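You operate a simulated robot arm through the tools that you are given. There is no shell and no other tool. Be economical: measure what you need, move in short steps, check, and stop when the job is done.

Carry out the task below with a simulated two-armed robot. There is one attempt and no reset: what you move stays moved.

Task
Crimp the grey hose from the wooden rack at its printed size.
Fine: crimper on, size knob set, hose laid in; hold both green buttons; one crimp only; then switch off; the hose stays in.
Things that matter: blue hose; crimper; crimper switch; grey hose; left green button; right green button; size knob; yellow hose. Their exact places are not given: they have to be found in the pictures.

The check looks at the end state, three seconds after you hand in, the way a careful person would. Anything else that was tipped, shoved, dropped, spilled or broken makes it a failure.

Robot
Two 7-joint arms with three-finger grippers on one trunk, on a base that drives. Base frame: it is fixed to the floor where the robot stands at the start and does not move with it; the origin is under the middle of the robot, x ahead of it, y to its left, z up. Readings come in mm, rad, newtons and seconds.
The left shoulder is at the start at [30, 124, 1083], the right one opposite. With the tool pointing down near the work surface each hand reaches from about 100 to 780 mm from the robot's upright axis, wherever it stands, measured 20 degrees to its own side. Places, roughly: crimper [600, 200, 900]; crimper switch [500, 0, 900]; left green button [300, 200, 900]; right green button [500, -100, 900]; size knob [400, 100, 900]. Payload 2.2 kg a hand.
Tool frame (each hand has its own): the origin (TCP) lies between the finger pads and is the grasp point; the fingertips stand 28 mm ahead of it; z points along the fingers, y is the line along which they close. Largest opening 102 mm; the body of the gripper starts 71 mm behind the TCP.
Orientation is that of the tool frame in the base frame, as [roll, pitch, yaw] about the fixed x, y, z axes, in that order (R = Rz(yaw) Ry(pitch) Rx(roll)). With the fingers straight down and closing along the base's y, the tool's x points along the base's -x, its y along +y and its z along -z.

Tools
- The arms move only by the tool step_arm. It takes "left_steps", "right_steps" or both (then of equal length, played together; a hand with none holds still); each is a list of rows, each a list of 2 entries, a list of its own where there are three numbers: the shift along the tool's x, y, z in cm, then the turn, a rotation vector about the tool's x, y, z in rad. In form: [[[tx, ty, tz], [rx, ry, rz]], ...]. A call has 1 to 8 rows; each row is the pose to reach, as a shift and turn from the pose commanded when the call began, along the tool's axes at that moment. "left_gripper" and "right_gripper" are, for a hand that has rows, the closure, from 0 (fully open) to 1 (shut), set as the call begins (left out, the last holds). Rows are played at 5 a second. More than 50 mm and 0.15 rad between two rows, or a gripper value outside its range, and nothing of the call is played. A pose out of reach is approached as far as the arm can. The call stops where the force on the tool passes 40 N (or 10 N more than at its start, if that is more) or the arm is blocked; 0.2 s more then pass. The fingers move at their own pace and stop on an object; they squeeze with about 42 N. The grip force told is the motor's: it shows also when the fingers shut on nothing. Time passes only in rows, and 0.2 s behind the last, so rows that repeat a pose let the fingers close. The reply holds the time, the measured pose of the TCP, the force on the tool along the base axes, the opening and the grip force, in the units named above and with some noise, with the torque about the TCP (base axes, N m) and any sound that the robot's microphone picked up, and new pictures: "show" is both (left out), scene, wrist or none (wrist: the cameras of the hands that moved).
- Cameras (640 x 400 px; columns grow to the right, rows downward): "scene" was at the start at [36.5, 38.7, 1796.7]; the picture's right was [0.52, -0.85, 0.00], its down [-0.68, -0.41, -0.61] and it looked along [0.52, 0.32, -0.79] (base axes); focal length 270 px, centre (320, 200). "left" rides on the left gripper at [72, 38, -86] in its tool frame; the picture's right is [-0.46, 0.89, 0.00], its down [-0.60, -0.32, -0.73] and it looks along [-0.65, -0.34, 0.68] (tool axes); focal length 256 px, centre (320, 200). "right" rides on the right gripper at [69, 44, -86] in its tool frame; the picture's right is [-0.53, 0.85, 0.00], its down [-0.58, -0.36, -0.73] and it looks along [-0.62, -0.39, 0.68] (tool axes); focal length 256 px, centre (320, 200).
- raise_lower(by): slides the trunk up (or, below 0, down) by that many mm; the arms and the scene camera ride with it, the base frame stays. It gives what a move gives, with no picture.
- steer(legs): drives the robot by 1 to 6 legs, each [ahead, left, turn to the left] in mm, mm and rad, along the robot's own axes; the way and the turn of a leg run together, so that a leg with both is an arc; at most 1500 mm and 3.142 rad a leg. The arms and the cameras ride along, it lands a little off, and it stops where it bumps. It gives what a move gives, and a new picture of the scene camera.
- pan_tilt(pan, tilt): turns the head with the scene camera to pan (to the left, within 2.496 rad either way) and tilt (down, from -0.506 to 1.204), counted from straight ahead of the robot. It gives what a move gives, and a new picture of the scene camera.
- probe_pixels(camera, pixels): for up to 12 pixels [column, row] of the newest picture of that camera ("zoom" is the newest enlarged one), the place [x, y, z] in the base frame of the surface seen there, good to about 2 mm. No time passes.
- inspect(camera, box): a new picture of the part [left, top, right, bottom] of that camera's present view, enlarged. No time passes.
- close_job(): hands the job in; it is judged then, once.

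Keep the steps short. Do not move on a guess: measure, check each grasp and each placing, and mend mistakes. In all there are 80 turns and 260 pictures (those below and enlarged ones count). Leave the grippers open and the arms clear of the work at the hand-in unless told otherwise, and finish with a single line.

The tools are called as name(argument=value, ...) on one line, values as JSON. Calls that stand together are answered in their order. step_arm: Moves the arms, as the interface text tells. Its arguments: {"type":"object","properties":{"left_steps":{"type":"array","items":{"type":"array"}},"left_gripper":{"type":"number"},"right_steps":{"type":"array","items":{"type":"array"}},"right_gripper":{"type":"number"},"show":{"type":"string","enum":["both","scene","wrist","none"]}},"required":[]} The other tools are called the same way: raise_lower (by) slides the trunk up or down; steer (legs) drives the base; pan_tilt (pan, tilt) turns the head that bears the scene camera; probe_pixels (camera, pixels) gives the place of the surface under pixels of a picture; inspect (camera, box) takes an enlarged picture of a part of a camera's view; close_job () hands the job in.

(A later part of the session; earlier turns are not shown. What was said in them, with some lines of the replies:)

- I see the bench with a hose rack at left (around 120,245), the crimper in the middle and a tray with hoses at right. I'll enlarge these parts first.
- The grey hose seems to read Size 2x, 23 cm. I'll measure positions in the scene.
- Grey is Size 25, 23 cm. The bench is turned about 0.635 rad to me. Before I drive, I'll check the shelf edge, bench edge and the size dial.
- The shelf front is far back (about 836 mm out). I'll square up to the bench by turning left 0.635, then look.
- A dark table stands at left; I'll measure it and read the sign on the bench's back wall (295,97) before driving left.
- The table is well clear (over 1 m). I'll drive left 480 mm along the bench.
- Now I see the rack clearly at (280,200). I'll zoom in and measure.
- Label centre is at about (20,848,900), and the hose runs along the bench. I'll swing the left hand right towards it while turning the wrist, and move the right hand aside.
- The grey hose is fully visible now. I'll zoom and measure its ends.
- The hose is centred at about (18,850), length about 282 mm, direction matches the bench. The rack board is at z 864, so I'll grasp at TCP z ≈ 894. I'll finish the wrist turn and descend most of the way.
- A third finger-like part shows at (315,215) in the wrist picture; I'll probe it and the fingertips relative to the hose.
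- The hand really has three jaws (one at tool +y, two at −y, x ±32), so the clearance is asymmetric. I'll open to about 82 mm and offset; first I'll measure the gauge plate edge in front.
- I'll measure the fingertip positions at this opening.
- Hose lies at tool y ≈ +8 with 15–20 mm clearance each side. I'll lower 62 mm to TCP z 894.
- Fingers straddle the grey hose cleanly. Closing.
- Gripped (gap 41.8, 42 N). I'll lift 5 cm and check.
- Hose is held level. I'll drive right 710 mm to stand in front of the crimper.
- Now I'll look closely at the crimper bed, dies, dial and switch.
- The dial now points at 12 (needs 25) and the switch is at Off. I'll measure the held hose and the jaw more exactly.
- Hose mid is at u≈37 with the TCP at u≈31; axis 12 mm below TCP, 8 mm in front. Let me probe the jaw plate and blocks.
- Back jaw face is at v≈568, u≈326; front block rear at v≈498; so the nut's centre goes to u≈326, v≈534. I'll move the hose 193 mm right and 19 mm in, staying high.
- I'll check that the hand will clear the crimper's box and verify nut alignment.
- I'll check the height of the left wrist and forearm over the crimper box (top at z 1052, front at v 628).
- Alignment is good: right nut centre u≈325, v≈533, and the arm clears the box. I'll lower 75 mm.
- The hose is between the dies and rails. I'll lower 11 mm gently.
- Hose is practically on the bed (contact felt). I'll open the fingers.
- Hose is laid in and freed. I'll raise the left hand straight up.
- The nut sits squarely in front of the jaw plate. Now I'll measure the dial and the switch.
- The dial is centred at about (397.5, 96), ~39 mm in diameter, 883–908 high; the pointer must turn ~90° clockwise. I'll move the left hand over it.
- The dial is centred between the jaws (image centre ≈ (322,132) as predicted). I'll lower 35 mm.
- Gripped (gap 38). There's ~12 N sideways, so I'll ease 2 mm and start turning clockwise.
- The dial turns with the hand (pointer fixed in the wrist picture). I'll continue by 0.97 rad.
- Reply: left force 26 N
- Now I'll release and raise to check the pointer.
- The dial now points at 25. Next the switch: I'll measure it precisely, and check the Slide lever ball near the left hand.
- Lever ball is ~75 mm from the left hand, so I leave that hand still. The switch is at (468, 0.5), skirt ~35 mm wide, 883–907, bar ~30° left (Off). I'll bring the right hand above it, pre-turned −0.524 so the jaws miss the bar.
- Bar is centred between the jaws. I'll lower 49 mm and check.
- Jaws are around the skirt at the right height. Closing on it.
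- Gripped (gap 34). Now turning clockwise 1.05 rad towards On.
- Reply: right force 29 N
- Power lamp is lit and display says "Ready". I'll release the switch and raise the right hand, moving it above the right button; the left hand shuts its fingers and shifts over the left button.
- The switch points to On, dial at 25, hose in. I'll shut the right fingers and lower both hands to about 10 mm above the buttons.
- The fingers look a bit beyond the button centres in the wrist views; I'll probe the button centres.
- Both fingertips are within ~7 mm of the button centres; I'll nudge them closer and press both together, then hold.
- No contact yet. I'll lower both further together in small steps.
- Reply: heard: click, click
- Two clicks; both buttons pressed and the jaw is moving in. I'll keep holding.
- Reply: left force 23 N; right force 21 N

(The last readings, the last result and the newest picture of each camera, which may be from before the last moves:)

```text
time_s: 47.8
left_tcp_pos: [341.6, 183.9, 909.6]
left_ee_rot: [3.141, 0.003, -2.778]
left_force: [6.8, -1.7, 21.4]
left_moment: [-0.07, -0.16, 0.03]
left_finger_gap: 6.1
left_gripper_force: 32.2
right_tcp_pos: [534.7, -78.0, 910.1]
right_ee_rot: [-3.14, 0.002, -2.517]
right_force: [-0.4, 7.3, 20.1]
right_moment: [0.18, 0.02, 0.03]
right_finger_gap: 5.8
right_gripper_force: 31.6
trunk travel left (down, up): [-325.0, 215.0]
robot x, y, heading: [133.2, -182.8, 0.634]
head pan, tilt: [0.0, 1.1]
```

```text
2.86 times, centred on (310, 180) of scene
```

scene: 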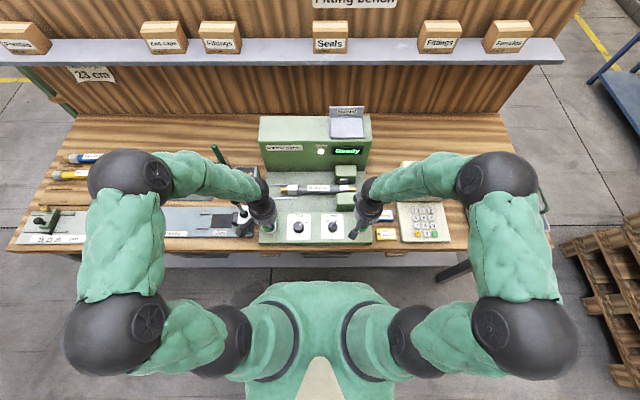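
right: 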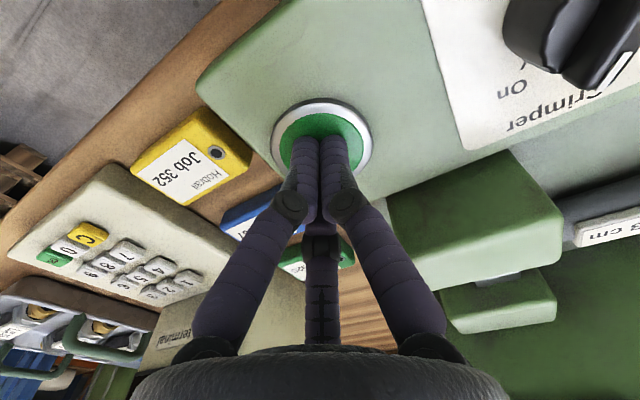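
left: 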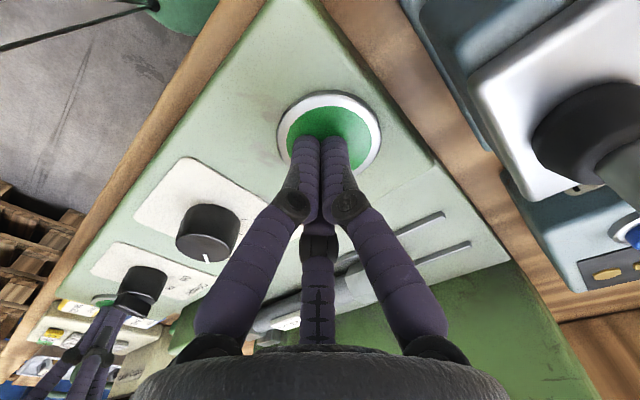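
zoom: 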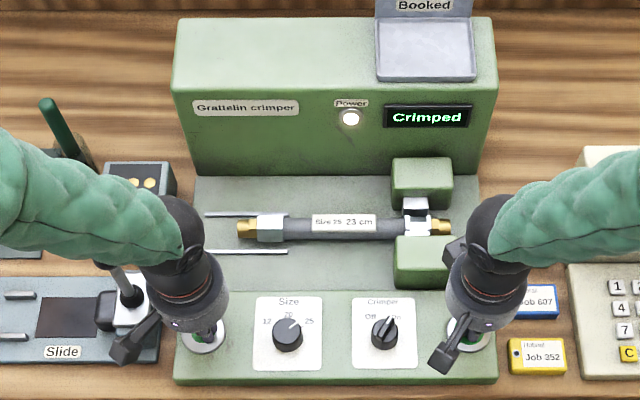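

Display shows "Crimped". I'll release both buttons at once, straight up.

step_arm(right_steps=[[[0, 0, -3], [0, 0, 0]], [[0, 0, -6], [0, 0, 0]], [[0, 0, -8.5], [0, 0, 0]], [[0, 0, -8.5], [0, 0, 0]]], left_steps=[[[0, 0, -3], [0, 0, 0]], [[0, 0, -6], [0, 0, 0]], [[0, 0, -9.5], [0, 0, 0]], [[0, 0, -14], [0, 0, 0]]], show="none")

inspect(camera="scene", box=[240, 110, 380, 250])

```text
time_s: 48.8
left_tcp_pos: [341.3, 181.9, 1048.7]
left_ee_rot: [-3.141, -0.002, -2.779]
left_force: [0.2, 0.0, 0.0]
left_moment: [0.01, 0.02, 0.02]
left_finger_gap: 2.3
left_gripper_force: 31.3
right_tcp_pos: [534.7, -79.1, 995.1]
right_ee_rot: [-3.14, -0.002, -2.516]
right_force: [0.2, -0.5, 0.3]
right_moment: [-0.01, 0.0, 0.02]
right_finger_gap: 2.0
right_gripper_force: 31.8
trunk travel left (down, up): [-325.0, 215.0]
robot x, y, heading: [138.3, -185.3, 0.628]
head pan, tilt: [0.0, 1.1]
```

```text
2.86 times, centred on (310, 180) of scene
```

zoom: 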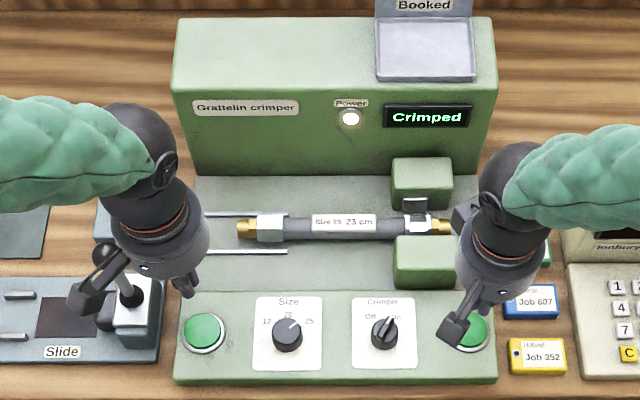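

The jaw has opened again, hose still in. Now the right hand goes back above the switch, opened, with yaw +0.52 so the jaws miss the bar.

step_arm(right_steps=[[[0.1, 2.2, 0], [0, 0, 0.12]], [[0.3, 4.4, 0], [0, 0, 0.24]], [[0.5, 6.6, 0], [0, 0, 0.36]], [[0.65, 8.8, 0], [0, 0, 0.46]], [[0.72, 10.58, 0], [0, 0, 0.52]], [[0.72, 10.58, 2], [0, 0, 0.52]], [[0.72, 10.58, 3.5], [0, 0, 0.52]], [[0.72, 10.58, 3.5], [0, 0, 0.52]]], right_gripper=0.2, show="wrist")

```text
time_s: 50.6
left_tcp_pos: [341.6, 182.5, 1048.0]
left_ee_rot: [3.14, -0.002, -2.778]
left_force: [-0.1, -0.2, -0.1]
left_moment: [0.01, 0.01, 0.03]
left_finger_gap: 2.2
left_gripper_force: 30.8
right_tcp_pos: [466.6, 3.6, 958.2]
right_ee_rot: [-3.141, 0.001, -3.036]
right_force: [-0.6, 0.4, -0.2]
right_moment: [0.05, 0.0, 0.02]
right_finger_gap: 81.8
right_gripper_force: 0.1
trunk travel left (down, up): [-325.0, 215.0]
robot x, y, heading: [134.5, -187.9, 0.631]
head pan, tilt: [0.0, 1.1]
```

right: 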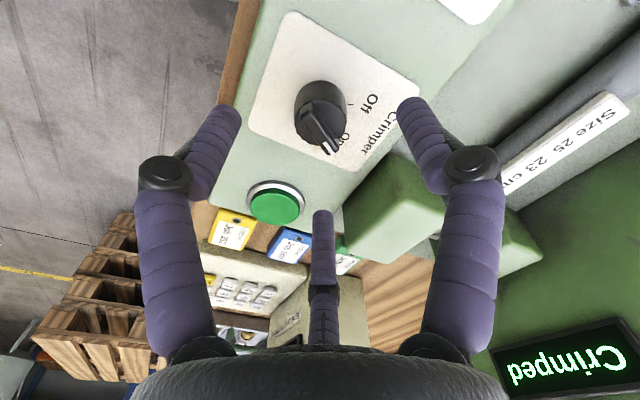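

Aligned. Lowering 41 mm, then closing.

step_arm(right_steps=[[[0, 0, 2], [0, 0, 0]], [[0, 0, 3.5], [0, 0, 0]], [[0, 0, 4.1], [0, 0, 0]], [[0, 0, 4.1], [0, 0, 0]]], show="none")

step_arm(right_steps=[[[0, 0, 0], [0, 0, 0]], [[0, 0, 0], [0, 0, 0]], [[0, 0, 0], [0, 0, 0]], [[0, 0, 0], [0, 0, 0]]], right_gripper=1, show="wrist")

```text
time_s: 51.6
left_tcp_pos: [342.0, 184.0, 1048.8]
left_ee_rot: [-3.141, -0.002, -2.778]
left_force: [-0.2, 0.8, 0.6]
left_moment: [-0.03, 0.02, 0.03]
left_finger_gap: 1.7
left_gripper_force: 31.6
right_tcp_pos: [467.0, 3.4, 918.4]
right_ee_rot: [-3.141, 0.0, -3.037]
right_force: [-0.3, -0.2, -0.2]
right_moment: [-0.03, 0.02, -0.01]
right_finger_gap: 81.9
right_gripper_force: 0.1
trunk travel left (down, up): [-325.0, 215.0]
robot x, y, heading: [135.8, -185.8, 0.628]
head pan, tilt: [0.0, 1.1]
```

```text
time_s: 52.6
left_tcp_pos: [342.2, 182.0, 1049.7]
left_ee_rot: [3.141, -0.001, -2.778]
left_force: [0.0, 0.5, -0.5]
left_moment: [0.0, -0.01, -0.01]
left_finger_gap: 2.2
left_gripper_force: 31.1
right_tcp_pos: [466.9, 3.6, 918.9]
right_ee_rot: [3.141, -0.001, -3.037]
right_force: [6.0, -6.7, 7.8]
right_moment: [-0.54, -0.3, -0.04]
right_finger_gap: 32.3
right_gripper_force: 45.1
trunk travel left (down, up): [-325.0, 215.0]
robot x, y, heading: [133.9, -185.3, 0.63]
head pan, tilt: [0.0, 1.1]
```

right: 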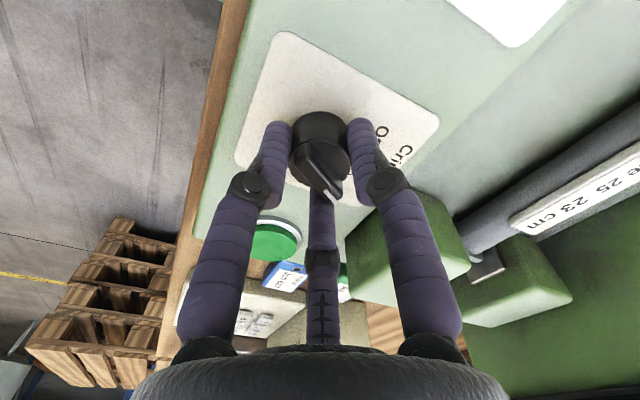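

Gripped. Turning counter-clockwise 1.05 rad to Off.

step_arm(right_steps=[[[0, 0, 0], [0, 0, -0.14]], [[0, 0, 0], [0, 0, -0.28]], [[0, 0, 0], [0, 0, -0.42]], [[0, 0, 0], [0, 0, -0.56]], [[0, 0, 0], [0, 0, -0.7]], [[0, 0, 0], [0, 0, -0.84]], [[0, 0, 0], [0, 0, -0.95]], [[0, 0, 0], [0, 0, -1.05]]], show="wrist")

inspect(camera="scene", box=[240, 110, 380, 250])

```text
time_s: 54.4
left_tcp_pos: [341.3, 182.2, 1049.9]
left_ee_rot: [-3.141, 0.0, -2.779]
left_force: [-0.8, 0.2, 0.3]
left_moment: [0.01, -0.04, 0.0]
left_finger_gap: 2.0
left_gripper_force: 31.5
right_tcp_pos: [468.2, 1.7, 918.2]
right_ee_rot: [-3.14, 0.003, -1.985]
right_force: [9.0, -6.2, 22.5]
right_moment: [-0.12, -0.07, -0.4]
right_finger_gap: 32.0
right_gripper_force: 45.1
trunk travel left (down, up): [-325.0, 215.0]
robot x, y, heading: [136.8, -184.5, 0.632]
head pan, tilt: [0.0, 1.1]
```

right: 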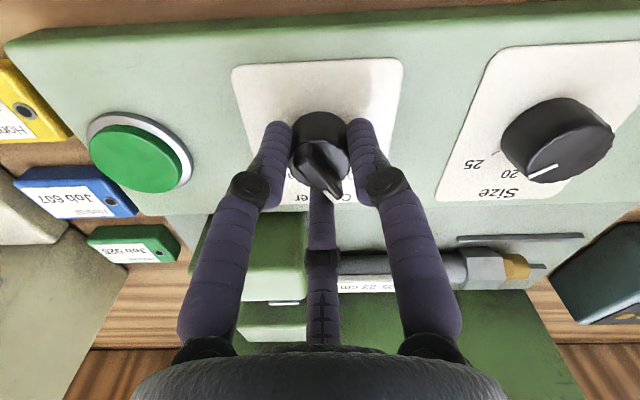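

```text
2.86 times, centred on (310, 180) of scene
```

zoom: 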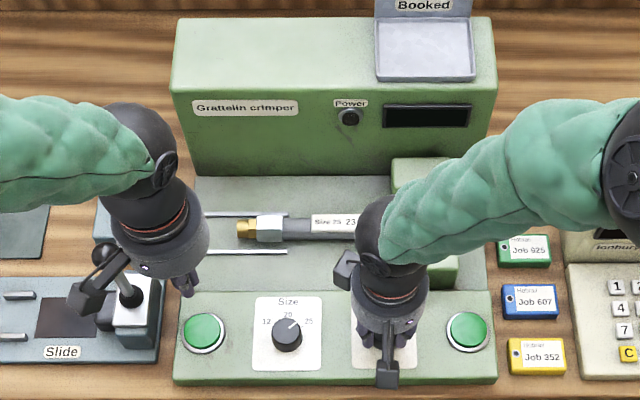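

Power lamp and display are off. I'll release the switch, raise the right hand and raise the left away from the lever.

step_arm(right_steps=[[[0, 0, 0], [0, 0, 0]], [[0, 0, 0], [0, 0, 0]], [[0, 0, -2.5], [0, 0, 0]], [[0, 0, -6], [0, 0, 0]], [[0, 0, -10], [0, 0, 0]], [[0, 0, -14], [0, 0, 0]], [[0, 0, -18], [0, 0, 0]], [[0, 0, -22], [0, 0, 0]]], left_steps=[[[0, 0, -2], [0, 0, 0]], [[0, 0, -4], [0, 0, 0]], [[0, 0, -6], [0, 0, 0]], [[0, 0, -8], [0, 0, 0]], [[0, 0, -10], [0, 0, 0]], [[0, 0, -12], [0, 0, 0]], [[0, 0, -13], [0, 0, 0]], [[0, 0, -13], [0, 0, 0]]], right_gripper=0.2, show="none")

step_arm(right_steps=[[[2, -3, 0], [0, 0, 0]], [[4, -6, 0], [0, 0, 0]], [[6, -9, 0], [0, 0, 0]], [[7, -12, 0], [0, 0, 0]]], left_steps=[[[2, 0, 0], [0, 0, 0]], [[4, 0, 0], [0, 0, 0]], [[6, 0, 0], [0, 0, 0]], [[8, 0, 0], [0, 0, 0]]], right_gripper=0, left_gripper=0, show="scene")

inspect(camera="scene", box=[240, 110, 380, 250])

```text
time_s: 56.2
left_tcp_pos: [342.6, 183.4, 1179.5]
left_ee_rot: [-3.141, -0.001, -2.778]
left_force: [-0.1, -0.1, -0.2]
left_moment: [0.04, 0.01, -0.01]
left_finger_gap: 2.2
left_gripper_force: 31.4
right_tcp_pos: [465.5, 2.7, 1138.6]
right_ee_rot: [-3.141, 0.0, -1.986]
right_force: [0.7, 0.2, -0.5]
right_moment: [0.0, 0.01, -0.03]
right_finger_gap: 82.2
right_gripper_force: 0.0
trunk travel left (down, up): [-325.0, 215.0]
robot x, y, heading: [133.0, -187.5, 0.632]
head pan, tilt: [0.0, 1.1]
```

```text
time_s: 57.2
left_tcp_pos: [264.9, 154.5, 1178.8]
left_ee_rot: [-3.141, 0.001, -2.778]
left_force: [0.2, 0.3, 0.8]
left_moment: [0.01, -0.01, 0.0]
left_finger_gap: 101.9
left_gripper_force: 0.1
right_tcp_pos: [547.2, -109.1, 1138.1]
right_ee_rot: [-3.141, 0.0, -1.989]
right_force: [-1.3, -0.2, 0.2]
right_moment: [0.0, -0.01, -0.03]
right_finger_gap: 102.0
right_gripper_force: 0.0
trunk travel left (down, up): [-325.0, 215.0]
robot x, y, heading: [133.5, -184.6, 0.634]
head pan, tilt: [0.0, 1.1]
```

scene: 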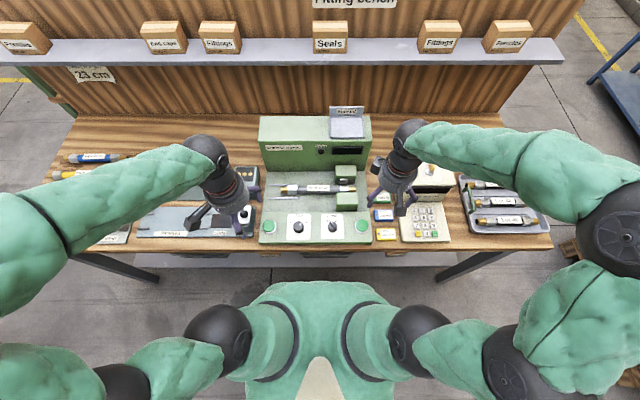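

```text
2.86 times, centred on (310, 180) of scene
```

zoom: 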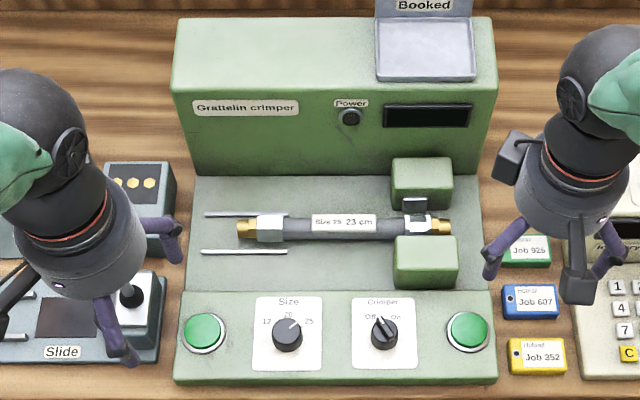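

The hose is in the crimper and crimped once. The dial reads 25, the switch is Off, and both hands are open and clear. Nothing else was moved, so I'm handing in.

close_job()

```text
The job is handed in.
```

The grey hose was crimped once at size 25, the crimper is switched off, and the hose is still in it.
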